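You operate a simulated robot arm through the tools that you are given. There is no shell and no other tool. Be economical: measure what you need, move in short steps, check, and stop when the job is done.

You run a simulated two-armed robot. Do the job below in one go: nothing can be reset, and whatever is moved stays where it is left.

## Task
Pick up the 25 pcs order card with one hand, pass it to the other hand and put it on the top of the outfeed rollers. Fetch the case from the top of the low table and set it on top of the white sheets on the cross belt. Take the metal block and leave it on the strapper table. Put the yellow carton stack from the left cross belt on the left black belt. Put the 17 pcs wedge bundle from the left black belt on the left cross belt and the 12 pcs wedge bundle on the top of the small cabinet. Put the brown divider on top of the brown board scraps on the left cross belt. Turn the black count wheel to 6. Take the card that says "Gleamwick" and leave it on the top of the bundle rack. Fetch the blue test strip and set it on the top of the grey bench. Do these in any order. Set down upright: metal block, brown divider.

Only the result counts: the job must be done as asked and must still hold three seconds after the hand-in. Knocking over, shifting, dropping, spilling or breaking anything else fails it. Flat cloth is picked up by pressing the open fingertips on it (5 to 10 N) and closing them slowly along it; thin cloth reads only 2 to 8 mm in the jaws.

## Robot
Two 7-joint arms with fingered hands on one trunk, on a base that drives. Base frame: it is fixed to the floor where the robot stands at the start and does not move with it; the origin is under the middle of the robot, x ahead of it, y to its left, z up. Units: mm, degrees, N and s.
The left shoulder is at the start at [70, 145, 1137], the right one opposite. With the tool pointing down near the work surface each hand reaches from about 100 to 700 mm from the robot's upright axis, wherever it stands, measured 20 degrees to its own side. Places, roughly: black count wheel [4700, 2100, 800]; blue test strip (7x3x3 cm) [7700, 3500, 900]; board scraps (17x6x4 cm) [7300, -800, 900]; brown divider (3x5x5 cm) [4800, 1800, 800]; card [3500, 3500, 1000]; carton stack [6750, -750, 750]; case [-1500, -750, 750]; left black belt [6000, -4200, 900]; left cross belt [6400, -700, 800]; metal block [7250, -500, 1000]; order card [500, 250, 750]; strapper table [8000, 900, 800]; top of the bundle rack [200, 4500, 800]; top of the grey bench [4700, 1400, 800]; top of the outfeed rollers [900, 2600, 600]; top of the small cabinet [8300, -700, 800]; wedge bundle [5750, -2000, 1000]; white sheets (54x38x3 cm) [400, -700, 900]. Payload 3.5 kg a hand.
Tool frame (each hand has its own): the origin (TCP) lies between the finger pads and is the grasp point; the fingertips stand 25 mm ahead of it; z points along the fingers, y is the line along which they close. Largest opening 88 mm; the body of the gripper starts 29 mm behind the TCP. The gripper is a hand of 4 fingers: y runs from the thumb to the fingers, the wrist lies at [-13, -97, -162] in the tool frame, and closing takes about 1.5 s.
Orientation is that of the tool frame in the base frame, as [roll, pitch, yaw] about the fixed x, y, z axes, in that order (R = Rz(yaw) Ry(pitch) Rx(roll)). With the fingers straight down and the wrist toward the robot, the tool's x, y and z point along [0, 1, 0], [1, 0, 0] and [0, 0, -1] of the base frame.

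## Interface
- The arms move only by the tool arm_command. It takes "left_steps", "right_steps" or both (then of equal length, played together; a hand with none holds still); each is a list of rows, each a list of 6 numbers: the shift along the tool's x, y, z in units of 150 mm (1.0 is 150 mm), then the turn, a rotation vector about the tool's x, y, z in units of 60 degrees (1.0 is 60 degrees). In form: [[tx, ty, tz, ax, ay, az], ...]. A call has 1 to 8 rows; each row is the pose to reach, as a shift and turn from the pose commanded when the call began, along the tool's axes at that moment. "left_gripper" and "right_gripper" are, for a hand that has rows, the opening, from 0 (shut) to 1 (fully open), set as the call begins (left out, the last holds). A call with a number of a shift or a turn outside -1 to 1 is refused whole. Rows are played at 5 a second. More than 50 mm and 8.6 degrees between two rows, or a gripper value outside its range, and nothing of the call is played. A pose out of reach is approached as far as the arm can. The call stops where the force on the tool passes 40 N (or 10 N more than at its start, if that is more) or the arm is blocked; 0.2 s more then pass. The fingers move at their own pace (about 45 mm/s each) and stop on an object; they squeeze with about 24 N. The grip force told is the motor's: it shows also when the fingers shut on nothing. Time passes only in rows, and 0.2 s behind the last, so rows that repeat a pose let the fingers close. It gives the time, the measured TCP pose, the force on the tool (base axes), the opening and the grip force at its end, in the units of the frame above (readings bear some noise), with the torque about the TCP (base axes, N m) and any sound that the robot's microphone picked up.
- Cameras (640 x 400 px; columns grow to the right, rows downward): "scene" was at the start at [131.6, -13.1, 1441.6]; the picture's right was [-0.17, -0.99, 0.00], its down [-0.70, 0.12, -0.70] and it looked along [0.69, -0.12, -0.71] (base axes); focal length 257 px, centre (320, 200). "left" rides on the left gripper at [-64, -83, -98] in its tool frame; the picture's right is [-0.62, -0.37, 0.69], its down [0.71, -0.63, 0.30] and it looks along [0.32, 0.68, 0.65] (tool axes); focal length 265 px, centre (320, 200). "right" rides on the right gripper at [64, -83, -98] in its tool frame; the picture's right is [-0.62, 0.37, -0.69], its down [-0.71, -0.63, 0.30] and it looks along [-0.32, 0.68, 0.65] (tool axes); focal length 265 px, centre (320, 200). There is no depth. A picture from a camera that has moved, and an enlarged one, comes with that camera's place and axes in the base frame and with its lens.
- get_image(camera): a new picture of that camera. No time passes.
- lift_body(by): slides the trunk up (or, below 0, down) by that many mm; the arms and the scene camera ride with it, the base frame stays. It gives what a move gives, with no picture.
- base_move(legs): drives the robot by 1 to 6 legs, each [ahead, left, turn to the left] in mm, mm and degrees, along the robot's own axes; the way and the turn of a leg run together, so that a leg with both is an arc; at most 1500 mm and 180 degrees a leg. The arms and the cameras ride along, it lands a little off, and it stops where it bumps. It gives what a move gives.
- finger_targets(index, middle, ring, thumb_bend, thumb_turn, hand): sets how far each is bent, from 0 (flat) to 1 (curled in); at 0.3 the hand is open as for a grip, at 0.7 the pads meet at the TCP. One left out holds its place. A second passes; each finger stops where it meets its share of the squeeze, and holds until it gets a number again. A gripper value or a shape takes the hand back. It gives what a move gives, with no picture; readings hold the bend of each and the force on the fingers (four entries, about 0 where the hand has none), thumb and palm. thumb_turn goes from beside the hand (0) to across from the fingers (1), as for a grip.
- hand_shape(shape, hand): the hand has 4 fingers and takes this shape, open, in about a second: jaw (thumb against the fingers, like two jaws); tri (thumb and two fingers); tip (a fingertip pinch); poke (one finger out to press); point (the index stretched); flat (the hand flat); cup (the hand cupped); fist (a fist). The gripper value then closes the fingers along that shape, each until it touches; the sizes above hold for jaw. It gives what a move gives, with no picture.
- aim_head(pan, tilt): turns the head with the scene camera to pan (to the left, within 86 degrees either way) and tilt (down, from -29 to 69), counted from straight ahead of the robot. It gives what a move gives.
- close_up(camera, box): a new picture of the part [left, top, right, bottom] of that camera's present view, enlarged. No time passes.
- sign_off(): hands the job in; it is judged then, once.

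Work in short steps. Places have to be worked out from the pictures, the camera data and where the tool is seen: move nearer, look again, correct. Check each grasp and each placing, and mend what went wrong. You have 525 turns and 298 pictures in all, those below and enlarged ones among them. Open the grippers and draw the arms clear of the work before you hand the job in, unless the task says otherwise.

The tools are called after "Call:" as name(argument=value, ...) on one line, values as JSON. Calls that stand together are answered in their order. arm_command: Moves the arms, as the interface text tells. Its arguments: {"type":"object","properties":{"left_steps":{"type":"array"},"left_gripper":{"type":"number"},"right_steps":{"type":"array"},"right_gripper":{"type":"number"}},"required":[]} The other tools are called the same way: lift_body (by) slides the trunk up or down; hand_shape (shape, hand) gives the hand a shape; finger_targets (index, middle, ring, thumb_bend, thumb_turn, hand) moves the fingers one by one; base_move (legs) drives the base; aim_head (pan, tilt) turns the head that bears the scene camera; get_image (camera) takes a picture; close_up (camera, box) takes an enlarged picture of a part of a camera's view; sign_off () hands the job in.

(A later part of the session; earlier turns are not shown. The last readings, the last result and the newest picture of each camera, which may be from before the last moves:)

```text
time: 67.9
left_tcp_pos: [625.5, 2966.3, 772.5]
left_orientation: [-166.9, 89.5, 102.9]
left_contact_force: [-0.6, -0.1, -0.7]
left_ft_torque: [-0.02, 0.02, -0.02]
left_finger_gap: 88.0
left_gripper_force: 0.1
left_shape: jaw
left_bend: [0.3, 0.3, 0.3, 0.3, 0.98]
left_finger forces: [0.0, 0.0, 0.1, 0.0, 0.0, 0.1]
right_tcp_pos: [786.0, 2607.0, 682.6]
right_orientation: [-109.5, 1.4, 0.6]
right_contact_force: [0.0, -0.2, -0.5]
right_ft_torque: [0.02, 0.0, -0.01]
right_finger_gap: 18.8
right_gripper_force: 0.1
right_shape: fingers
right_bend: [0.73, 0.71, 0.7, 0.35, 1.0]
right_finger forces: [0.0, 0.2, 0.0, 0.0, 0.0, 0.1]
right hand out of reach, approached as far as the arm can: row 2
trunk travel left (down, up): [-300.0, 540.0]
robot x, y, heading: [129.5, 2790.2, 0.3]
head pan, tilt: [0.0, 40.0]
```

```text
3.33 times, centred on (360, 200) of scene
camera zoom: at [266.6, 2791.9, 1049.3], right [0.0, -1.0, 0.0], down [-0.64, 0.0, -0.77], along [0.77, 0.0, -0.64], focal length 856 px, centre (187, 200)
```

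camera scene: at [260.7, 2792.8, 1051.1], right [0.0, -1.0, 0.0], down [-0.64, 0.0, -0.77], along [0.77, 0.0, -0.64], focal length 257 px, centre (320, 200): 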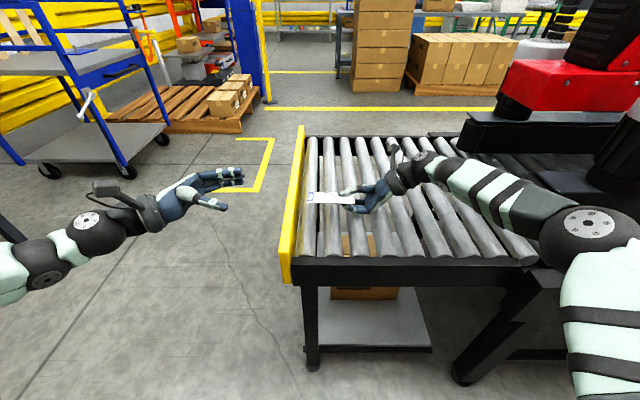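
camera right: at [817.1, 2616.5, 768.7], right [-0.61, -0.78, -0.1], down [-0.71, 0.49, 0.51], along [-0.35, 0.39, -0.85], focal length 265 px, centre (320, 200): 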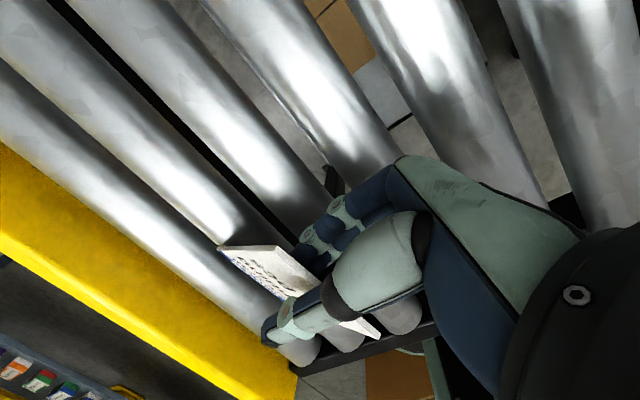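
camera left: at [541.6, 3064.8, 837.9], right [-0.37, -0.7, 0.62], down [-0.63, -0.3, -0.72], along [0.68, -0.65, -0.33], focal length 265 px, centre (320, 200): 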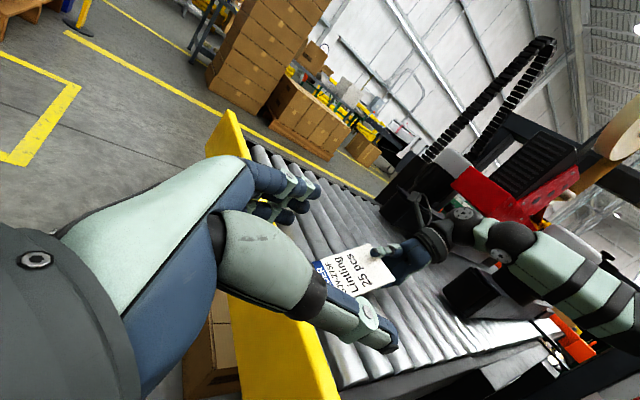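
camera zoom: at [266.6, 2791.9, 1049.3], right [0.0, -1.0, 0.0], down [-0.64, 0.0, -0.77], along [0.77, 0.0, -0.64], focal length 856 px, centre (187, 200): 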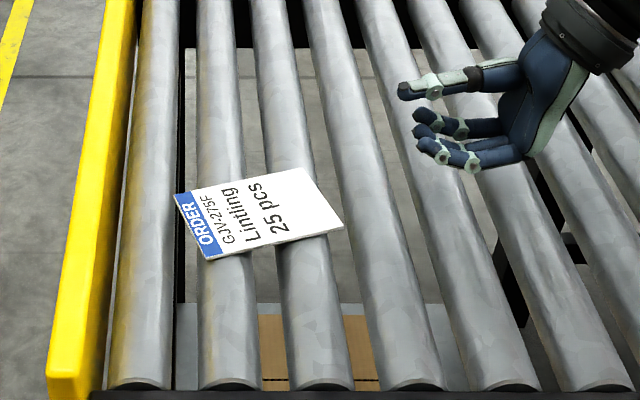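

The order card lies flat on the outfeed rollers. I raise the trunk and bring the right hand back to a fingers-down travel pose.

Call:
lift_body(by=300)

Call:
hand_shape(hand="right", shape="jaw")

Call:
arm_command(right_steps=[[-0.2, 0, 0, 0, 0, -0.14], [-0.4, 0, 0, 0, 0, -0.28], [-0.6, 0, 0, 0, 0, -0.42], [-0.8, 0, 0, 0, 0, -0.56], [-1, 0, 0, 0, 0, -0.7], [-1, 0, 0, 0, 0, -0.84], [-1, 0, 0, 0, 0, -0.98]])

Call:
arm_command(right_steps=[[0, 0, 0, 0, 0, -0.14], [0, 0, 0, 0, 0, -0.28], [0, 0, 0, 0, 0, -0.42], [0, 0, 0, 0, 0, -0.52]])

```text
time: 70.9
left_tcp_pos: [626.1, 2967.0, 1071.5]
left_orientation: [168.6, 89.6, 78.4]
left_contact_force: [0.1, -0.2, 0.3]
left_ft_torque: [-0.04, 0.0, 0.0]
left_finger_gap: 87.7
left_gripper_force: 0.0
left_shape: jaw
left_bend: [0.3, 0.3, 0.3, 0.3, 0.98]
left_finger forces: [0.0, 0.0, 0.0, 0.1, 0.0, 0.0]
right_tcp_pos: [786.1, 2606.6, 982.7]
right_orientation: [-109.4, 1.4, 0.6]
right_contact_force: [0.3, 0.7, 0.7]
right_ft_torque: [-0.01, -0.02, 0.02]
right_finger_gap: 18.8
right_gripper_force: 0.0
right_shape: fingers
right_bend: [0.73, 0.71, 0.7, 0.35, 1.0]
right_finger forces: [0.1, 0.1, 0.0, 0.1, 0.0, 0.0]
trunk travel left (down, up): [-600.0, 240.0]
robot x, y, heading: [126.3, 2787.4, 0.2]
head pan, tilt: [0.0, 40.0]
```

```text
time: 71.8
left_tcp_pos: [624.0, 2966.3, 1071.6]
left_orientation: [179.8, 89.6, 89.5]
left_contact_force: [-0.5, 0.1, -0.1]
left_ft_torque: [-0.02, 0.01, 0.0]
left_finger_gap: 87.8
left_gripper_force: 0.0
left_shape: jaw
left_bend: [0.3, 0.3, 0.3, 0.3, 0.98]
left_finger forces: [0.0, 0.0, 0.1, 0.1, 0.0, 0.0]
right_tcp_pos: [785.3, 2606.4, 982.7]
right_orientation: [-109.5, 1.3, 0.6]
right_contact_force: [-0.2, -0.1, -0.5]
right_ft_torque: [0.0, 0.0, 0.01]
right_finger_gap: 87.8
right_gripper_force: 0.1
right_shape: jaw
right_bend: [0.3, 0.3, 0.3, 0.3, 0.98]
right_finger forces: [0.0, 0.0, 0.1, 0.1, 0.1, 0.0]
trunk travel left (down, up): [-600.0, 240.0]
robot x, y, heading: [133.5, 2795.4, 0.2]
head pan, tilt: [0.0, 40.0]
```

```text
time: 73.4
left_tcp_pos: [626.1, 2965.5, 1072.1]
left_orientation: [176.0, 89.5, 85.5]
left_contact_force: [-0.1, -0.7, 0.1]
left_ft_torque: [0.01, -0.01, -0.01]
left_finger_gap: 87.7
left_gripper_force: 0.0
left_shape: jaw
left_bend: [0.3, 0.3, 0.3, 0.3, 0.98]
left_finger forces: [0.0, 0.0, 0.1, 0.0, 0.0, 0.1]
right_tcp_pos: [637.0, 2604.8, 986.6]
right_orientation: [-123.3, -52.7, 28.6]
right_contact_force: [0.0, 0.5, -0.6]
right_ft_torque: [-0.01, -0.03, -0.03]
right_finger_gap: 88.0
right_gripper_force: 0.1
right_shape: jaw
right_bend: [0.3, 0.3, 0.3, 0.3, 0.98]
right_finger forces: [0.0, 0.0, 0.1, 0.0, 0.1, 0.0]
trunk travel left (down, up): [-600.0, 240.0]
robot x, y, heading: [131.6, 2787.3, 0.3]
head pan, tilt: [0.0, 40.0]
```

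```text
time: 74.4
left_tcp_pos: [625.7, 2964.9, 1071.7]
left_orientation: [171.6, 89.5, 81.3]
left_contact_force: [-0.8, 0.6, -0.2]
left_ft_torque: [0.01, 0.0, -0.01]
left_finger_gap: 87.8
left_gripper_force: 0.1
left_shape: jaw
left_bend: [0.3, 0.3, 0.3, 0.3, 0.98]
left_finger forces: [0.0, 0.0, 0.1, 0.0, 0.0, 0.0]
right_tcp_pos: [635.9, 2606.0, 985.9]
right_orientation: [-176.4, -70.6, 87.2]
right_contact_force: [0.5, 0.3, -0.3]
right_ft_torque: [0.01, -0.05, 0.01]
right_finger_gap: 87.8
right_gripper_force: 0.0
right_shape: jaw
right_bend: [0.3, 0.3, 0.3, 0.3, 0.98]
right_finger forces: [0.1, 0.0, 0.0, 0.0, 0.0, 0.0]
trunk travel left (down, up): [-600.0, 240.0]
robot x, y, heading: [127.7, 2787.5, 0.2]
head pan, tilt: [0.0, 40.0]
```

Now I turn both hands back to fingers-down.

Call:
arm_command(left_steps=[[0, 0, 0, 0, 0.14, 0], [0, 0, 0, 0, 0.28, 0], [0, 0, 0, 0, 0.42, 0], [0, 0, 0, 0, 0.56, 0], [0, 0, 0, 0, 0.7, 0], [0, 0, 0, 0, 0.84, 0], [0, 0, 0, 0, 0.98, 0]], right_steps=[[0, 0, 0, 0, -0.14, 0], [0, 0, 0, 0, -0.28, 0], [0, 0, 0, 0, -0.42, 0], [0, 0, 0, 0, -0.56, 0], [0, 0, 0, 0, -0.7, 0], [0, 0, 0, 0, -0.84, 0], [0, 0, 0, 0, -0.98, 0]])

Call:
arm_command(left_steps=[[0, 0, 0, 0, 0.14, 0], [0, 0, 0, 0, 0.28, 0], [0, 0, 0, 0, 0.42, 0], [0, 0, 0, 0, 0.52, 0]], right_steps=[[0, 0, 0, 0, -0.1, 0], [0, 0, 0, 0, -0.19, 0], [0, 0, 0, 0, -0.19, 0], [0, 0, 0, 0, -0.19, 0]])

Call:
aim_head(pan=50, tilt=15)

Call:
get_image(camera="scene")

Call:
aim_head(pan=10, tilt=15)

Call:
get_image(camera="scene")

```text
time: 76.0
left_tcp_pos: [626.8, 2966.1, 1072.5]
left_orientation: [-179.9, 30.7, 89.8]
left_contact_force: [0.1, -0.2, 0.7]
left_ft_torque: [-0.01, -0.01, -0.01]
left_finger_gap: 87.8
left_gripper_force: 0.1
left_shape: jaw
left_bend: [0.3, 0.3, 0.3, 0.3, 0.98]
left_finger forces: [0.1, 0.0, 0.0, 0.0, 0.0, 0.0]
right_tcp_pos: [635.7, 2605.1, 985.2]
right_orientation: [-178.6, -11.6, 90.4]
right_contact_force: [0.3, 0.3, -0.7]
right_ft_torque: [0.02, -0.03, -0.03]
right_finger_gap: 88.1
right_gripper_force: 0.1
right_shape: jaw
right_bend: [0.3, 0.3, 0.3, 0.3, 0.98]
right_finger forces: [0.1, 0.0, 0.0, 0.0, 0.0, 0.0]
trunk travel left (down, up): [-600.0, 240.0]
robot x, y, heading: [130.6, 2792.0, 0.2]
head pan, tilt: [0.0, 40.0]
```

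```text
time: 77.0
left_tcp_pos: [625.8, 2965.2, 1072.4]
left_orientation: [-179.9, -0.5, 89.8]
left_contact_force: [-0.5, 0.8, -0.5]
left_ft_torque: [0.0, -0.02, 0.0]
left_finger_gap: 87.9
left_gripper_force: 0.1
left_shape: jaw
left_bend: [0.3, 0.3, 0.3, 0.3, 0.98]
left_finger forces: [0.0, 0.1, 0.0, 0.0, 0.0, 0.0]
right_tcp_pos: [636.3, 2604.6, 986.3]
right_orientation: [-178.7, -0.4, 90.5]
right_contact_force: [0.7, -0.4, 0.2]
right_ft_torque: [0.01, -0.01, -0.03]
right_finger_gap: 88.0
right_gripper_force: 0.0
right_shape: jaw
right_bend: [0.3, 0.3, 0.3, 0.3, 0.98]
right_finger forces: [0.1, 0.0, 0.0, 0.0, 0.0, 0.0]
trunk travel left (down, up): [-600.0, 240.0]
robot x, y, heading: [126.4, 2792.8, 0.2]
head pan, tilt: [0.0, 40.0]
```

```text
time: 78.2
left_tcp_pos: [624.7, 2965.7, 1071.1]
left_orientation: [-179.9, -0.4, 89.7]
left_contact_force: [0.2, 0.1, 0.2]
left_ft_torque: [0.01, -0.02, -0.01]
left_finger_gap: 87.8
left_gripper_force: 0.1
left_shape: jaw
left_bend: [0.3, 0.3, 0.3, 0.3, 0.98]
left_finger forces: [0.0, 0.0, 0.0, 0.0, 0.0, 0.0]
right_tcp_pos: [634.3, 2605.1, 987.4]
right_orientation: [-178.8, -0.5, 90.6]
right_contact_force: [0.2, 0.3, 0.5]
right_ft_torque: [0.02, -0.01, 0.01]
right_finger_gap: 87.9
right_gripper_force: 0.0
right_shape: jaw
right_bend: [0.3, 0.3, 0.3, 0.3, 0.98]
right_finger forces: [0.0, 0.1, 0.0, 0.0, 0.0, 0.0]
trunk travel left (down, up): [-600.0, 240.0]
robot x, y, heading: [130.8, 2790.6, 0.4]
head pan, tilt: [50.0, 15.0]
```

```text
247 pictures are left
camera scene: at [241.2, 2863.2, 1388.9], right [0.77, -0.64, 0.0], down [-0.17, -0.2, -0.97], along [0.62, 0.74, -0.26], focal length 257 px, centre (320, 200)
```

scene: 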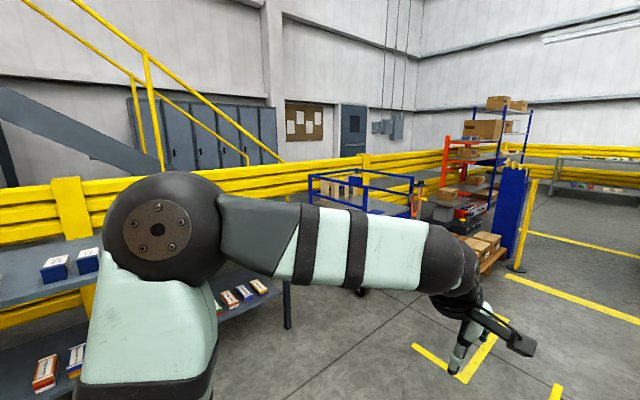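

```text
time: 79.2
left_tcp_pos: [627.1, 2966.6, 1072.4]
left_orientation: [179.9, -0.3, 89.7]
left_contact_force: [0.7, -0.2, -0.6]
left_ft_torque: [0.01, -0.04, -0.01]
left_finger_gap: 87.7
left_gripper_force: 0.1
left_shape: jaw
left_bend: [0.3, 0.3, 0.3, 0.3, 0.98]
left_finger forces: [0.1, 0.0, 0.0, 0.0, 0.0, 0.0]
right_tcp_pos: [635.7, 2604.7, 986.0]
right_orientation: [-178.7, -0.3, 90.6]
right_contact_force: [0.8, -0.5, -0.5]
right_ft_torque: [0.02, 0.0, -0.01]
right_finger_gap: 87.8
right_gripper_force: 0.0
right_shape: jaw
right_bend: [0.3, 0.3, 0.3, 0.3, 0.98]
right_finger forces: [0.1, 0.0, 0.1, 0.0, 0.0, 0.0]
trunk travel left (down, up): [-600.0, 240.0]
robot x, y, heading: [126.7, 2792.5, 0.2]
head pan, tilt: [10.0, 15.0]
```

```text
246 pictures are left
camera scene: at [273.2, 2808.2, 1388.9], right [0.18, -0.98, 0.0], down [-0.25, -0.05, -0.97], along [0.95, 0.17, -0.26], focal length 257 px, centre (320, 200)
```

scene: 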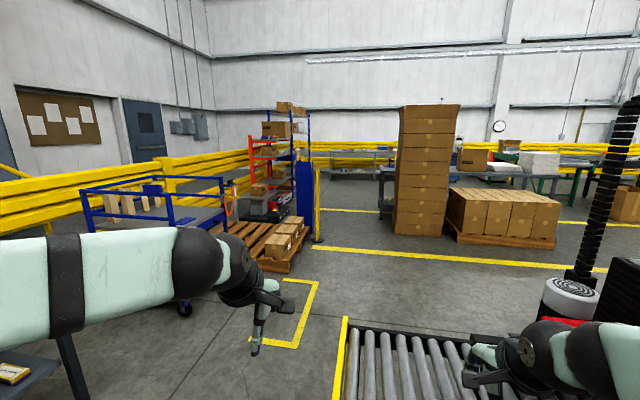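

The rough card place projects onto the blue post beside the orange rack. I zoom there.

Call:
close_up(camera="scene", box=[230, 90, 390, 250])

```text
2.50 times, centred on (310, 170) of scene
camera zoom: at [273.2, 2808.2, 1388.9], right [0.18, -0.98, 0.0], down [-0.25, -0.05, -0.97], along [0.95, 0.17, -0.26], focal length 642 px, centre (345, 275)
```

zoom: 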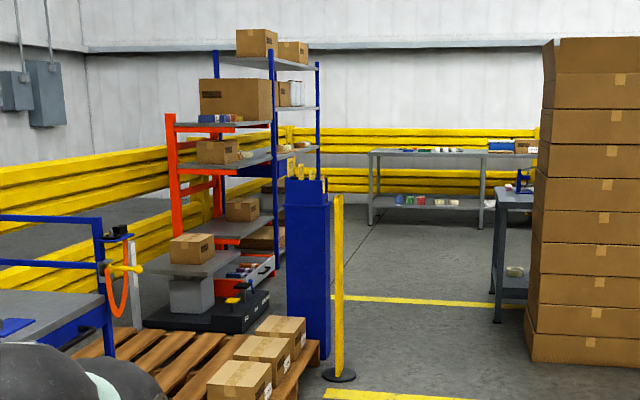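

A blue column with yellow tabs on top at about [3650, 3610, 985], beside a yellow post at [3345, 3380]. I drive round the roller end toward it and look closer.

Call:
base_move(legs=[[0, 410, 0], [1300, 0, 0], [1000, 0, 0]])

Call:
get_image(camera="scene")

```text
time: 92.8
left_tcp_pos: [2951.3, 3352.1, 1072.5]
left_orientation: [-180.0, -0.4, 88.6]
left_contact_force: [-0.1, 0.6, -0.2]
left_ft_torque: [-0.03, 0.0, 0.01]
left_finger_gap: 87.8
left_gripper_force: 0.1
left_shape: jaw
left_bend: [0.3, 0.3, 0.3, 0.3, 0.98]
left_finger forces: [0.0, 0.0, 0.0, 0.0, 0.0, 0.0]
right_tcp_pos: [2953.7, 2991.8, 986.8]
right_orientation: [-178.7, -0.4, 89.5]
right_contact_force: [0.8, -0.1, 0.3]
right_ft_torque: [-0.03, -0.03, 0.01]
right_finger_gap: 88.0
right_gripper_force: 0.0
right_shape: jaw
right_bend: [0.3, 0.3, 0.3, 0.3, 0.98]
right_finger forces: [0.0, 0.1, 0.0, 0.0, 0.0, 0.0]
trunk travel left (down, up): [-600.0, 240.0]
robot x, y, heading: [2452.6, 3184.3, -0.9]
head pan, tilt: [10.0, 15.0]
```

```text
244 pictures are left
camera scene: at [2596.3, 3202.1, 1388.9], right [0.16, -0.99, 0.0], down [-0.26, -0.04, -0.97], along [0.95, 0.15, -0.26], focal length 257 px, centre (320, 200)
```

scene: 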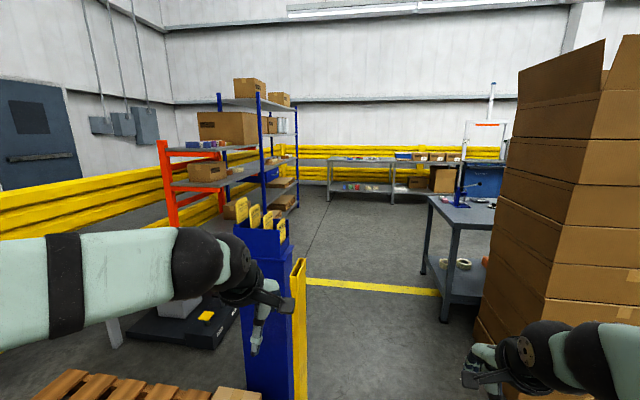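

The blue stand holds yellow cards in its top. I zoom to read them.

Call:
close_up(camera="scene", box=[210, 180, 330, 270])

```text
4.44 times, centred on (270, 225) of scene
camera zoom: at [2596.3, 3202.1, 1388.9], right [0.16, -0.99, 0.0], down [-0.26, -0.04, -0.97], along [0.95, 0.15, -0.26], focal length 1141 px, centre (542, 89)
```

zoom: 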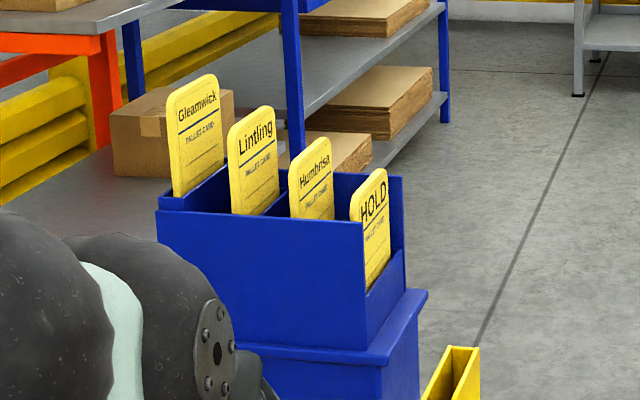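

Four yellow pallet cards stand in the holder; "Gleamwick" is the back-left one. I move 250 mm nearer and look from above and from the left hand.

Call:
base_move(legs=[[220, 60, 0]])

Call:
aim_head(pan=22, tilt=25)

Call:
close_up(camera="scene", box=[230, 110, 430, 250])

Call:
get_image(camera="left")

```text
time: 94.5
left_tcp_pos: [3171.0, 3409.4, 1072.4]
left_orientation: [-179.9, -0.4, 88.7]
left_contact_force: [0.2, -0.1, 1.0]
left_ft_torque: [0.0, -0.01, 0.01]
left_finger_gap: 87.7
left_gripper_force: 0.0
left_shape: jaw
left_bend: [0.3, 0.3, 0.3, 0.3, 0.98]
left_finger forces: [0.0, 0.1, 0.0, 0.1, 0.0, 0.0]
right_tcp_pos: [3175.5, 3049.1, 986.3]
right_orientation: [-178.7, -0.4, 89.5]
right_contact_force: [-0.4, 0.4, 0.1]
right_ft_torque: [-0.01, 0.0, 0.0]
right_finger_gap: 88.1
right_gripper_force: 0.0
right_shape: jaw
right_bend: [0.3, 0.3, 0.3, 0.3, 0.98]
right_finger forces: [0.0, 0.0, 0.0, 0.0, 0.0, 0.0]
trunk travel left (down, up): [-600.0, 240.0]
robot x, y, heading: [2673.5, 3245.2, -0.5]
head pan, tilt: [10.0, 15.0]
```

```text
time: 95.2
left_tcp_pos: [3172.3, 3411.0, 1072.6]
left_orientation: [-179.9, -0.5, 88.6]
left_contact_force: [0.8, 1.4, -0.8]
left_ft_torque: [0.02, 0.0, 0.01]
left_finger_gap: 87.7
left_gripper_force: 0.0
left_shape: jaw
left_bend: [0.3, 0.3, 0.3, 0.3, 0.98]
left_finger forces: [0.0, 0.1, 0.1, 0.0, 0.0, 0.1]
right_tcp_pos: [3174.8, 3049.5, 986.1]
right_orientation: [-178.7, -0.4, 89.5]
right_contact_force: [0.0, -0.2, 0.0]
right_ft_torque: [0.0, 0.02, -0.03]
right_finger_gap: 87.8
right_gripper_force: 0.2
right_shape: jaw
right_bend: [0.3, 0.3, 0.3, 0.3, 0.98]
right_finger forces: [0.0, 0.1, 0.0, 0.0, 0.0, 0.0]
trunk travel left (down, up): [-600.0, 240.0]
robot x, y, heading: [2676.0, 3242.7, -0.9]
head pan, tilt: [22.0, 25.0]
```

```text
2.86 times, centred on (330, 180) of scene
camera zoom: at [2810.7, 3277.9, 1372.7], right [0.36, -0.93, 0.0], down [-0.39, -0.15, -0.91], along [0.85, 0.33, -0.42], focal length 733 px, centre (291, 257)
```

zoom: 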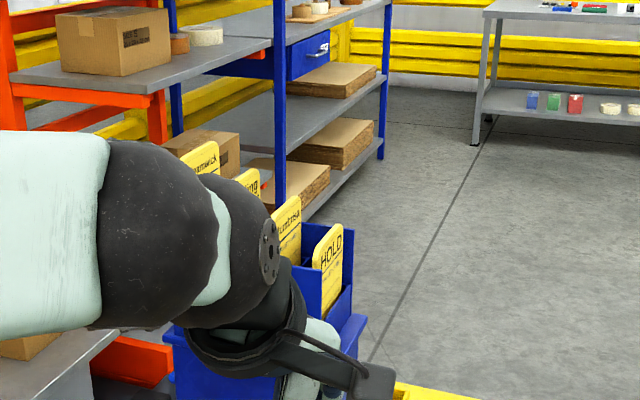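

```text
241 pictures are left
camera left: at [3086.4, 3348.1, 1171.1], right [-0.38, -0.61, -0.7], down [-0.61, 0.73, -0.3], along [0.69, 0.31, -0.65], focal length 265 px, centre (320, 200)
```

left: 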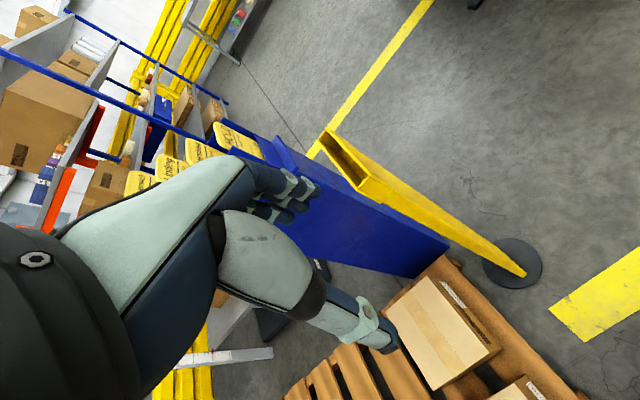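

The cards stand in a row along y, each facing −y, with Gleamwick last and highest. I go round to stand south of the holder facing +y, with the left hand in line.

Call:
lift_body(by=150)

Call:
base_move(legs=[[0, -420, 0.9], [1010, 0, 0], [0, 0, 90]])

Call:
aim_head(pan=5, tilt=35)

Call:
get_image(camera="scene")

```text
time: 97.0
left_tcp_pos: [3172.1, 3410.5, 1222.4]
left_orientation: [180.0, -0.4, 88.5]
left_contact_force: [0.1, -0.8, 0.0]
left_ft_torque: [0.01, 0.02, 0.01]
left_finger_gap: 87.9
left_gripper_force: 0.0
left_shape: jaw
left_bend: [0.3, 0.3, 0.3, 0.3, 0.98]
left_finger forces: [0.1, 0.0, 0.1, 0.0, 0.0, 0.0]
right_tcp_pos: [3174.9, 3048.9, 1136.7]
right_orientation: [-178.7, -0.3, 89.5]
right_contact_force: [0.9, 0.2, -0.3]
right_ft_torque: [0.04, -0.01, 0.02]
right_finger_gap: 87.8
right_gripper_force: 0.0
right_shape: jaw
right_bend: [0.3, 0.3, 0.3, 0.3, 0.98]
right_finger forces: [0.1, 0.1, 0.0, 0.0, 0.0, 0.0]
trunk travel left (down, up): [-750.0, 90.0]
robot x, y, heading: [2673.9, 3245.2, -0.9]
head pan, tilt: [22.0, 25.0]
```

```text
time: 108.2
left_tcp_pos: [3495.4, 3325.9, 1222.6]
left_orientation: [-179.9, -0.4, 179.8]
left_contact_force: [-0.8, 0.4, -0.3]
left_ft_torque: [0.0, 0.0, -0.05]
left_finger_gap: 87.6
left_gripper_force: 0.0
left_shape: jaw
left_bend: [0.3, 0.3, 0.3, 0.3, 0.98]
left_finger forces: [0.0, 0.0, 0.0, 0.0, 0.0, 0.1]
right_tcp_pos: [3857.0, 3338.7, 1137.1]
right_orientation: [-178.7, -0.4, -179.4]
right_contact_force: [-0.6, -1.2, 0.5]
right_ft_torque: [0.0, 0.02, 0.01]
right_finger_gap: 87.8
right_gripper_force: 0.1
right_shape: jaw
right_bend: [0.3, 0.3, 0.3, 0.3, 0.98]
right_finger forces: [0.0, 0.0, 0.0, 0.0, 0.1, 0.0]
trunk travel left (down, up): [-750.0, 90.0]
robot x, y, heading: [3672.3, 2832.4, 90.6]
head pan, tilt: [22.0, 25.0]
```

```text
time: 109.0
left_tcp_pos: [3496.0, 3327.2, 1223.3]
left_orientation: [180.0, -0.4, 179.8]
left_contact_force: [0.8, 0.1, 0.5]
left_ft_torque: [0.01, 0.0, -0.01]
left_finger_gap: 87.9
left_gripper_force: 0.1
left_shape: jaw
left_bend: [0.3, 0.3, 0.3, 0.3, 0.98]
left_finger forces: [0.0, 0.0, 0.0, 0.0, 0.0, 0.0]
right_tcp_pos: [3856.6, 3337.5, 1136.5]
right_orientation: [-178.7, -0.4, -179.3]
right_contact_force: [0.0, -0.4, 0.9]
right_ft_torque: [-0.02, -0.02, 0.01]
right_finger_gap: 87.8
right_gripper_force: 0.1
right_shape: jaw
right_bend: [0.3, 0.3, 0.3, 0.3, 0.98]
right_finger forces: [0.0, 0.1, 0.0, 0.0, 0.1, 0.0]
trunk travel left (down, up): [-750.0, 90.0]
robot x, y, heading: [3674.4, 2833.7, 90.5]
head pan, tilt: [5.0, 35.0]
```

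```text
240 pictures are left
camera scene: at [3665.4, 2969.3, 1507.0], right [1.0, 0.1, 0.0], down [0.05, -0.57, -0.82], along [-0.08, 0.82, -0.57], focal length 257 px, centre (320, 200)
```

scene: 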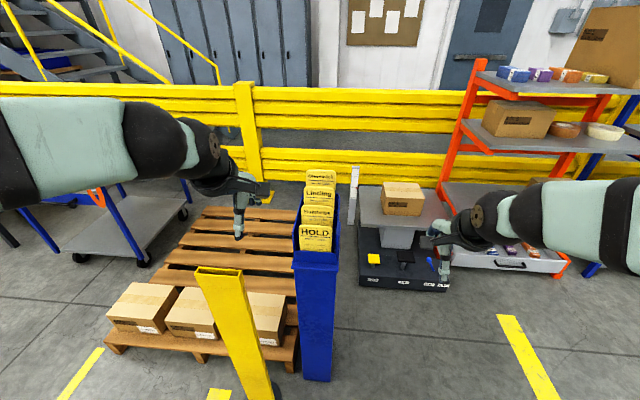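

Now the cards face me in a row. I take the left hand's view to triangulate them.

Call:
close_up(camera="scene", box=[270, 150, 370, 290])

Call:
get_image(camera="left")

Call:
get_image(camera="right")

```text
2.86 times, centred on (320, 220) of scene
camera zoom: at [3665.4, 2969.3, 1507.0], right [1.0, 0.1, 0.0], down [0.05, -0.57, -0.82], along [-0.08, 0.82, -0.57], focal length 733 px, centre (320, 143)
```

zoom: 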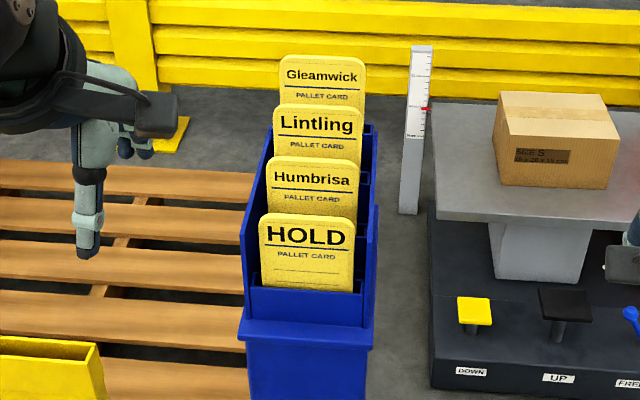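

```text
238 pictures are left
camera left: at [3559.8, 3243.8, 1321.2], right [0.61, -0.37, -0.7], down [-0.72, -0.63, -0.3], along [-0.33, 0.68, -0.65], focal length 265 px, centre (320, 200)
```

left: 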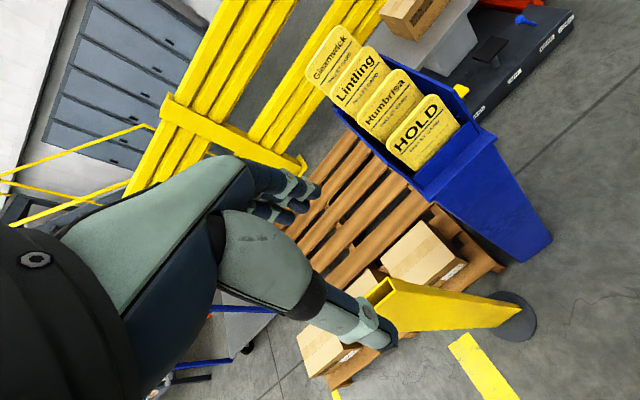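

```text
237 pictures are left
camera right: at [3795.3, 3256.8, 1237.3], right [0.62, 0.39, 0.68], down [0.72, -0.63, -0.29], along [0.31, 0.67, -0.67], focal length 265 px, centre (320, 200)
```

right: 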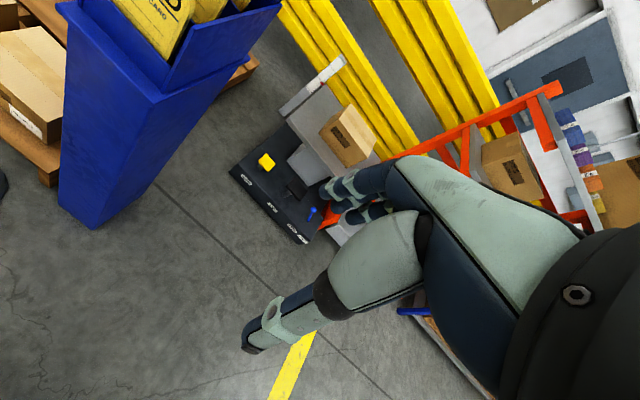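

Gleamwick's card top is at about [3597, 3697, 1115], Lintling's 50 mm in front and 35 mm lower. I drive 250 mm nearer and a bit right.

Call:
base_move(legs=[[250, -80, -0.5]])

Call:
get_image(camera="left")

Call:
get_image(camera="scene")

```text
time: 110.9
left_tcp_pos: [3576.1, 3577.6, 1221.3]
left_orientation: [179.9, -0.4, 179.7]
left_contact_force: [0.4, -0.4, -0.1]
left_ft_torque: [-0.02, -0.02, 0.0]
left_finger_gap: 87.7
left_gripper_force: 0.1
left_shape: jaw
left_bend: [0.3, 0.3, 0.3, 0.3, 0.98]
left_finger forces: [0.0, 0.0, 0.1, 0.1, 0.1, 0.0]
right_tcp_pos: [3936.8, 3586.0, 1137.5]
right_orientation: [-178.7, -0.3, -179.4]
right_contact_force: [1.0, -0.6, 0.1]
right_ft_torque: [-0.01, 0.0, 0.0]
right_finger_gap: 88.0
right_gripper_force: 0.1
right_shape: jaw
right_bend: [0.3, 0.3, 0.3, 0.3, 0.98]
right_finger forces: [0.1, 0.0, 0.0, 0.0, 0.1, 0.0]
trunk travel left (down, up): [-750.0, 90.0]
robot x, y, heading: [3750.3, 3083.1, 90.5]
head pan, tilt: [5.0, 35.0]
```

```text
236 pictures are left
camera left: at [3638.5, 3493.3, 1321.9], right [0.61, -0.37, -0.7], down [-0.72, -0.63, -0.3], along [-0.33, 0.69, -0.65], focal length 265 px, centre (320, 200)
```

left: 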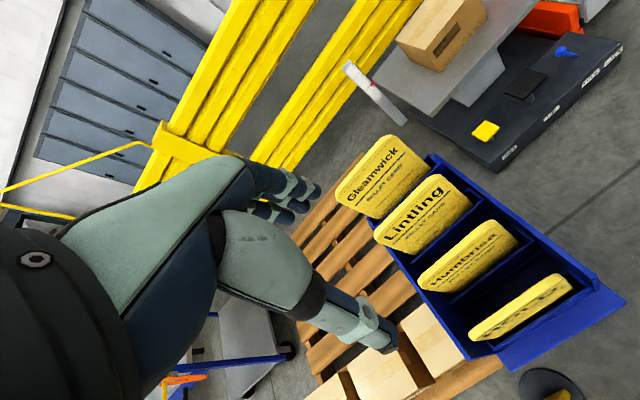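

```text
235 pictures are left
camera scene: at [3743.2, 3218.3, 1507.1], right [1.0, 0.09, 0.0], down [0.05, -0.57, -0.82], along [-0.07, 0.82, -0.57], focal length 257 px, centre (320, 200)
```

scene: 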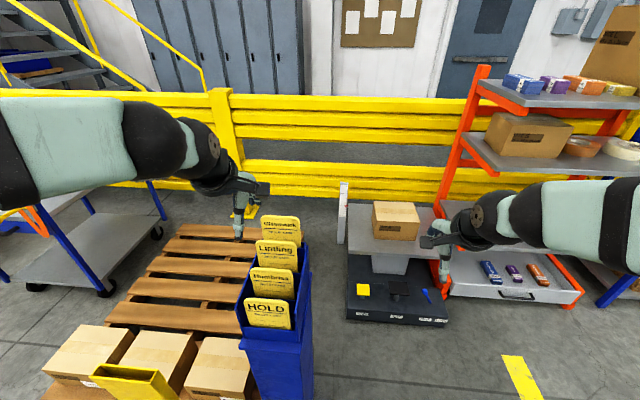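

The card is confirmed at [3603, 3702, 1115]. I move the left hand above it with a half-closed gap.

Call:
arm_command(left_steps=[[-0.06, 0.28, 0, 0, 0, 0], [-0.12, 0.56, 0, 0, 0, 0], [-0.18, 0.833, 0, 0, 0, 0], [-0.18, 0.833, 0.25, 0, 0, 0], [-0.18, 0.833, 0.473, 0, 0, 0]], left_gripper=0.4)

Call:
get_image(camera="left")

Call:
close_up(camera="scene", box=[200, 160, 340, 280])

```text
time: 112.1
left_tcp_pos: [3600.9, 3704.5, 1148.9]
left_orientation: [-180.0, -0.4, 179.8]
left_contact_force: [0.3, 0.1, 0.6]
left_ft_torque: [0.01, 0.03, -0.01]
left_finger_gap: 35.7
left_gripper_force: 0.0
left_shape: jaw
left_bend: [0.74, 0.49, 0.46, 0.72, 1.0]
left_finger forces: [0.0, 0.0, 0.0, 0.1, 0.0, 0.0]
right_tcp_pos: [3936.4, 3587.5, 1136.9]
right_orientation: [-178.7, -0.4, -179.5]
right_contact_force: [0.4, -0.2, 0.7]
right_ft_torque: [0.0, 0.02, -0.01]
right_finger_gap: 88.2
right_gripper_force: 0.1
right_shape: jaw
right_bend: [0.3, 0.3, 0.3, 0.3, 0.98]
right_finger forces: [0.1, 0.1, 0.0, 0.0, 0.0, 0.0]
trunk travel left (down, up): [-750.0, 90.0]
robot x, y, heading: [3749.1, 3084.1, 90.4]
head pan, tilt: [5.0, 35.0]
```

```text
234 pictures are left
camera left: at [3663.7, 3621.3, 1248.9], right [0.61, -0.37, -0.7], down [-0.72, -0.63, -0.3], along [-0.33, 0.69, -0.65], focal length 265 px, centre (320, 200)
```

left: 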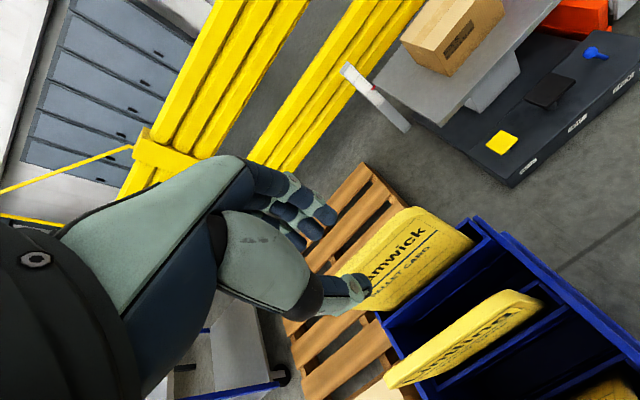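

```text
3.33 times, centred on (270, 220) of scene
camera zoom: at [3743.3, 3220.9, 1506.9], right [1.0, 0.09, 0.0], down [0.05, -0.57, -0.82], along [-0.07, 0.82, -0.57], focal length 856 px, centre (487, 133)
```

zoom: 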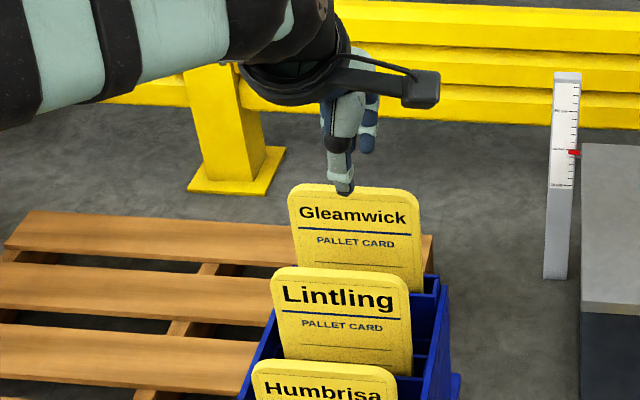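

The card sits ~8 mm nearer than my TCP. I correct by −7 mm in y and descend 50 mm slowly.

Call:
arm_command(left_steps=[[0, -0.05, 0, 0, 0, 0], [0, -0.05, 0.1, 0, 0, 0], [0, -0.05, 0.2, 0, 0, 0], [0, -0.05, 0.33, 0, 0, 0]])

Call:
get_image(camera="left")

```text
time: 113.1
left_tcp_pos: [3601.6, 3695.9, 1100.6]
left_orientation: [-180.0, -0.4, 179.8]
left_contact_force: [0.2, 0.2, 0.4]
left_ft_torque: [0.01, 0.02, 0.0]
left_finger_gap: 35.6
left_gripper_force: 0.1
left_shape: jaw
left_bend: [0.74, 0.49, 0.46, 0.72, 1.0]
left_finger forces: [0.1, 0.0, 0.0, 0.0, 0.0, 0.0]
right_tcp_pos: [3938.0, 3588.6, 1136.3]
right_orientation: [-178.7, -0.4, -179.4]
right_contact_force: [0.6, 0.2, -0.7]
right_ft_torque: [0.0, 0.0, 0.05]
right_finger_gap: 87.8
right_gripper_force: 0.2
right_shape: jaw
right_bend: [0.3, 0.3, 0.3, 0.3, 0.98]
right_finger forces: [0.1, 0.0, 0.0, 0.0, 0.0, 0.1]
trunk travel left (down, up): [-750.0, 90.0]
robot x, y, heading: [3752.1, 3079.6, 90.2]
head pan, tilt: [5.0, 35.0]
```

```text
232 pictures are left
camera left: at [3664.8, 3612.4, 1200.2], right [0.61, -0.37, -0.7], down [-0.72, -0.63, -0.3], along [-0.33, 0.69, -0.65], focal length 265 px, centre (320, 200)
```

left: 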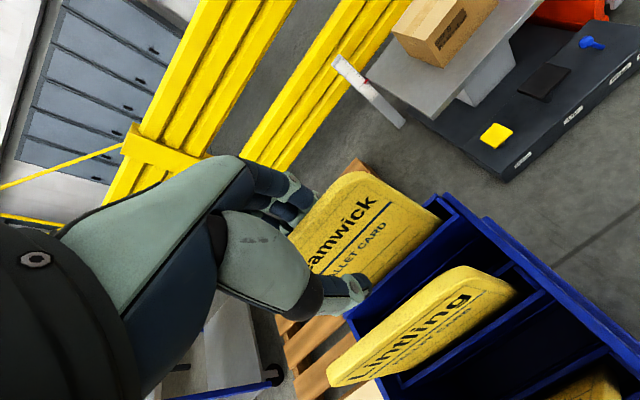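

The card is between thumb and fingers. I close.

Call:
arm_command(left_steps=[[0, 0, 0, 0, 0, 0], [0, 0, 0, 0, 0, 0], [0, 0, 0, 0, 0, 0], [0, 0, 0, 0, 0, 0], [0, 0, 0, 0, 0, 0], [0, 0, 0, 0, 0, 0], [0, 0, 0, 0, 0, 0]], left_gripper=0)

Call:
arm_command(left_steps=[[0, 0, -0.15, 0, 0, 0], [0, 0, -0.3, 0, 0, 0], [0, 0, -0.45, 0, 0, 0], [0, 0, -0.6, 0, 0, 0], [0, 0, -0.8, 0, 0, 0], [0, 0, -1, 0, 0, 0]])

Call:
get_image(camera="scene")

```text
time: 114.7
left_tcp_pos: [3601.1, 3694.3, 1101.5]
left_orientation: [180.0, -0.5, 179.7]
left_contact_force: [0.1, 0.6, -0.5]
left_ft_torque: [0.08, -0.01, -0.05]
left_finger_gap: 1.7
left_gripper_force: 24.5
left_shape: jaw
left_bend: [0.69, 0.7, 0.7, 0.71, 1.0]
left_finger forces: [13.1, 6.5, 2.9, 0.1, 21.9, 0.0]
right_tcp_pos: [3936.9, 3587.9, 1136.6]
right_orientation: [-178.5, -0.4, -179.3]
right_contact_force: [-0.4, -0.4, -0.4]
right_ft_torque: [0.02, -0.02, 0.01]
right_finger_gap: 87.7
right_gripper_force: 0.0
right_shape: jaw
right_bend: [0.3, 0.3, 0.3, 0.3, 0.98]
right_finger forces: [0.0, 0.0, 0.0, 0.1, 0.1, 0.0]
trunk travel left (down, up): [-750.0, 90.0]
robot x, y, heading: [3752.1, 3082.5, 89.9]
head pan, tilt: [5.0, 35.0]
```

```text
time: 116.1
left_tcp_pos: [3604.8, 3693.3, 1251.8]
left_orientation: [-180.0, -0.4, 179.7]
left_contact_force: [-0.3, 0.0, -0.1]
left_ft_torque: [0.02, 0.01, -0.04]
left_finger_gap: 1.6
left_gripper_force: 24.0
left_shape: jaw
left_bend: [0.69, 0.7, 0.7, 0.72, 1.0]
left_finger forces: [15.1, 5.1, 2.1, 0.0, 22.5, 0.0]
right_tcp_pos: [3936.9, 3588.3, 1137.0]
right_orientation: [-178.6, -0.3, -179.4]
right_contact_force: [0.7, 0.0, 0.6]
right_ft_torque: [-0.01, -0.01, -0.01]
right_finger_gap: 87.8
right_gripper_force: 0.1
right_shape: jaw
right_bend: [0.3, 0.3, 0.3, 0.3, 0.98]
right_finger forces: [0.1, 0.1, 0.0, 0.0, 0.0, 0.0]
trunk travel left (down, up): [-750.0, 90.0]
robot x, y, heading: [3747.3, 3082.1, 90.3]
head pan, tilt: [5.0, 35.0]
```

```text
231 pictures are left
camera scene: at [3744.3, 3219.8, 1506.9], right [1.0, 0.09, 0.0], down [0.05, -0.57, -0.82], along [-0.07, 0.82, -0.57], focal length 257 px, centre (320, 200)
```

scene: 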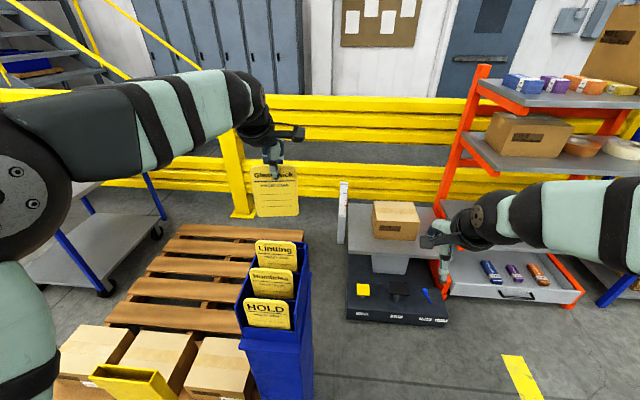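

The Gleamwick card is out. I pull it back and drive west along the aisle toward the bundle rack near [100, 4150].

Call:
arm_command(left_steps=[[0, -0.3, 0, 0, 0, 0], [0, -0.6, 0, 0, 0, 0], [0, -0.9, 0, 0, 0, 0]])

Call:
base_move(legs=[[-150, 0, 0], [0, 1200, 0], [0, 1050, 0], [350, 0, 0], [0, 1300, 0]])

Call:
aim_head(pan=0, tilt=30)

Call:
get_image(camera="scene")

```text
time: 116.9
left_tcp_pos: [3599.7, 3562.4, 1252.3]
left_orientation: [180.0, -0.3, 179.7]
left_contact_force: [-0.6, -0.6, -0.8]
left_ft_torque: [0.01, 0.0, 0.0]
left_finger_gap: 1.4
left_gripper_force: 23.4
left_shape: jaw
left_bend: [0.69, 0.7, 0.7, 0.72, 1.0]
left_finger forces: [15.2, 5.2, 2.0, 0.0, 22.6, 0.0]
right_tcp_pos: [3933.1, 3588.5, 1137.4]
right_orientation: [-178.7, -0.1, -179.5]
right_contact_force: [0.2, -0.2, 0.7]
right_ft_torque: [0.01, 0.01, 0.02]
right_finger_gap: 87.9
right_gripper_force: 0.0
right_shape: jaw
right_bend: [0.3, 0.3, 0.3, 0.3, 0.98]
right_finger forces: [0.0, 0.0, 0.0, 0.1, 0.1, 0.0]
trunk travel left (down, up): [-750.0, 90.0]
robot x, y, heading: [3751.2, 3081.1, 90.4]
head pan, tilt: [5.0, 35.0]
```

```text
time: 137.2
left_tcp_pos: [5.4, 3768.1, 1252.3]
left_orientation: [180.0, -0.5, 178.5]
left_contact_force: [0.4, 0.1, -0.4]
left_ft_torque: [-0.01, 0.0, -0.03]
left_finger_gap: 1.4
left_gripper_force: 23.8
left_shape: jaw
left_bend: [0.69, 0.7, 0.7, 0.72, 1.0]
left_finger forces: [15.2, 5.0, 2.1, 0.1, 22.6, 0.0]
right_tcp_pos: [340.2, 3786.5, 1136.3]
right_orientation: [-178.6, -0.4, 179.3]
right_contact_force: [0.0, -0.2, 0.2]
right_ft_torque: [0.02, -0.02, -0.03]
right_finger_gap: 87.8
right_gripper_force: 0.0
right_shape: jaw
right_bend: [0.3, 0.3, 0.3, 0.3, 0.98]
right_finger forces: [0.0, 0.1, 0.0, 0.0, 0.0, 0.1]
trunk travel left (down, up): [-750.0, 90.0]
robot x, y, heading: [143.4, 3288.4, 88.9]
head pan, tilt: [5.0, 35.0]
```

```text
time: 137.9
left_tcp_pos: [4.2, 3768.3, 1252.0]
left_orientation: [-179.9, -0.3, 178.4]
left_contact_force: [0.1, 0.6, 0.0]
left_ft_torque: [-0.03, 0.01, 0.02]
left_finger_gap: 1.6
left_gripper_force: 24.1
left_shape: jaw
left_bend: [0.69, 0.7, 0.7, 0.72, 1.0]
left_finger forces: [15.3, 5.1, 2.1, 0.0, 22.4, 0.0]
right_tcp_pos: [339.1, 3787.3, 1135.8]
right_orientation: [-178.7, -0.4, 179.3]
right_contact_force: [0.1, 0.3, 0.7]
right_ft_torque: [0.0, -0.03, 0.02]
right_finger_gap: 87.8
right_gripper_force: 0.0
right_shape: jaw
right_bend: [0.3, 0.3, 0.3, 0.3, 0.98]
right_finger forces: [0.0, 0.0, 0.0, 0.1, 0.1, 0.0]
trunk travel left (down, up): [-750.0, 90.0]
robot x, y, heading: [142.2, 3285.0, 89.1]
head pan, tilt: [0.0, 30.0]
```

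```text
230 pictures are left
camera scene: at [146.7, 3425.7, 1514.7], right [1.0, -0.02, 0.0], down [-0.01, -0.5, -0.87], along [0.01, 0.87, -0.5], focal length 257 px, centre (320, 200)
```

scene: 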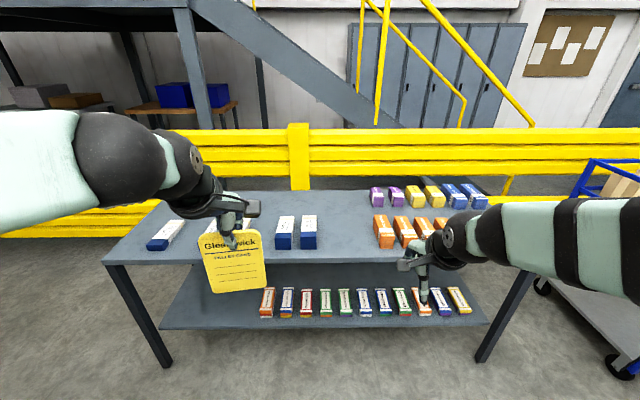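

The rack top is free between the bundle groups, around [265, 4350]. I drive up so the left hand comes over that gap.

Call:
base_move(legs=[[480, -250, 1]])

Call:
get_image(camera="scene")

Call:
get_image(camera="left")

```text
time: 141.0
left_tcp_pos: [246.5, 4234.1, 1252.3]
left_orientation: [179.8, -0.3, 179.9]
left_contact_force: [-0.2, -0.6, -0.1]
left_ft_torque: [0.0, -0.02, 0.0]
left_finger_gap: 1.6
left_gripper_force: 24.3
left_shape: jaw
left_bend: [0.69, 0.7, 0.7, 0.72, 1.0]
left_finger forces: [15.2, 5.1, 2.1, 0.1, 22.5, 0.0]
right_tcp_pos: [579.0, 4261.0, 1137.5]
right_orientation: [-178.7, -0.4, -179.5]
right_contact_force: [-0.2, -0.3, 0.0]
right_ft_torque: [0.01, -0.01, -0.02]
right_finger_gap: 87.7
right_gripper_force: 0.0
right_shape: jaw
right_bend: [0.3, 0.3, 0.3, 0.3, 0.98]
right_finger forces: [0.0, 0.0, 0.0, 0.0, 0.0, 0.0]
trunk travel left (down, up): [-750.0, 90.0]
robot x, y, heading: [395.2, 3756.8, 90.5]
head pan, tilt: [0.0, 30.0]
```

```text
229 pictures are left
camera scene: at [394.2, 3895.5, 1514.8], right [1.0, 0.01, 0.0], down [0.0, -0.5, -0.87], along [0.0, 0.87, -0.5], focal length 257 px, centre (320, 200)
```

scene: 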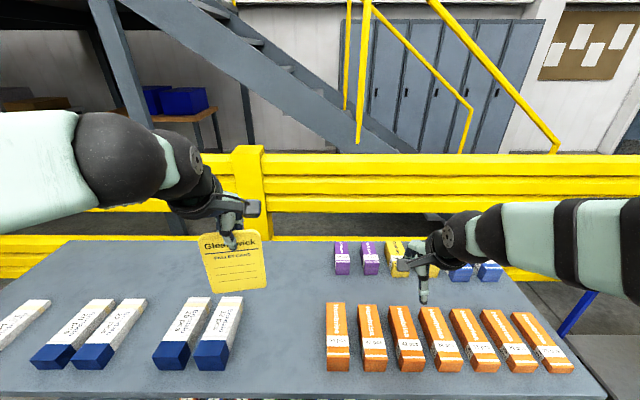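

```text
228 pictures are left
camera left: at [308.4, 4151.3, 1351.4], right [0.61, -0.37, -0.7], down [-0.72, -0.63, -0.3], along [-0.33, 0.69, -0.65], focal length 265 px, centre (320, 200)
```

left: 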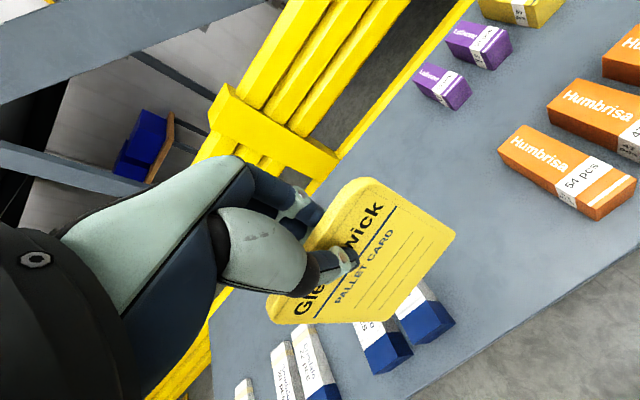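

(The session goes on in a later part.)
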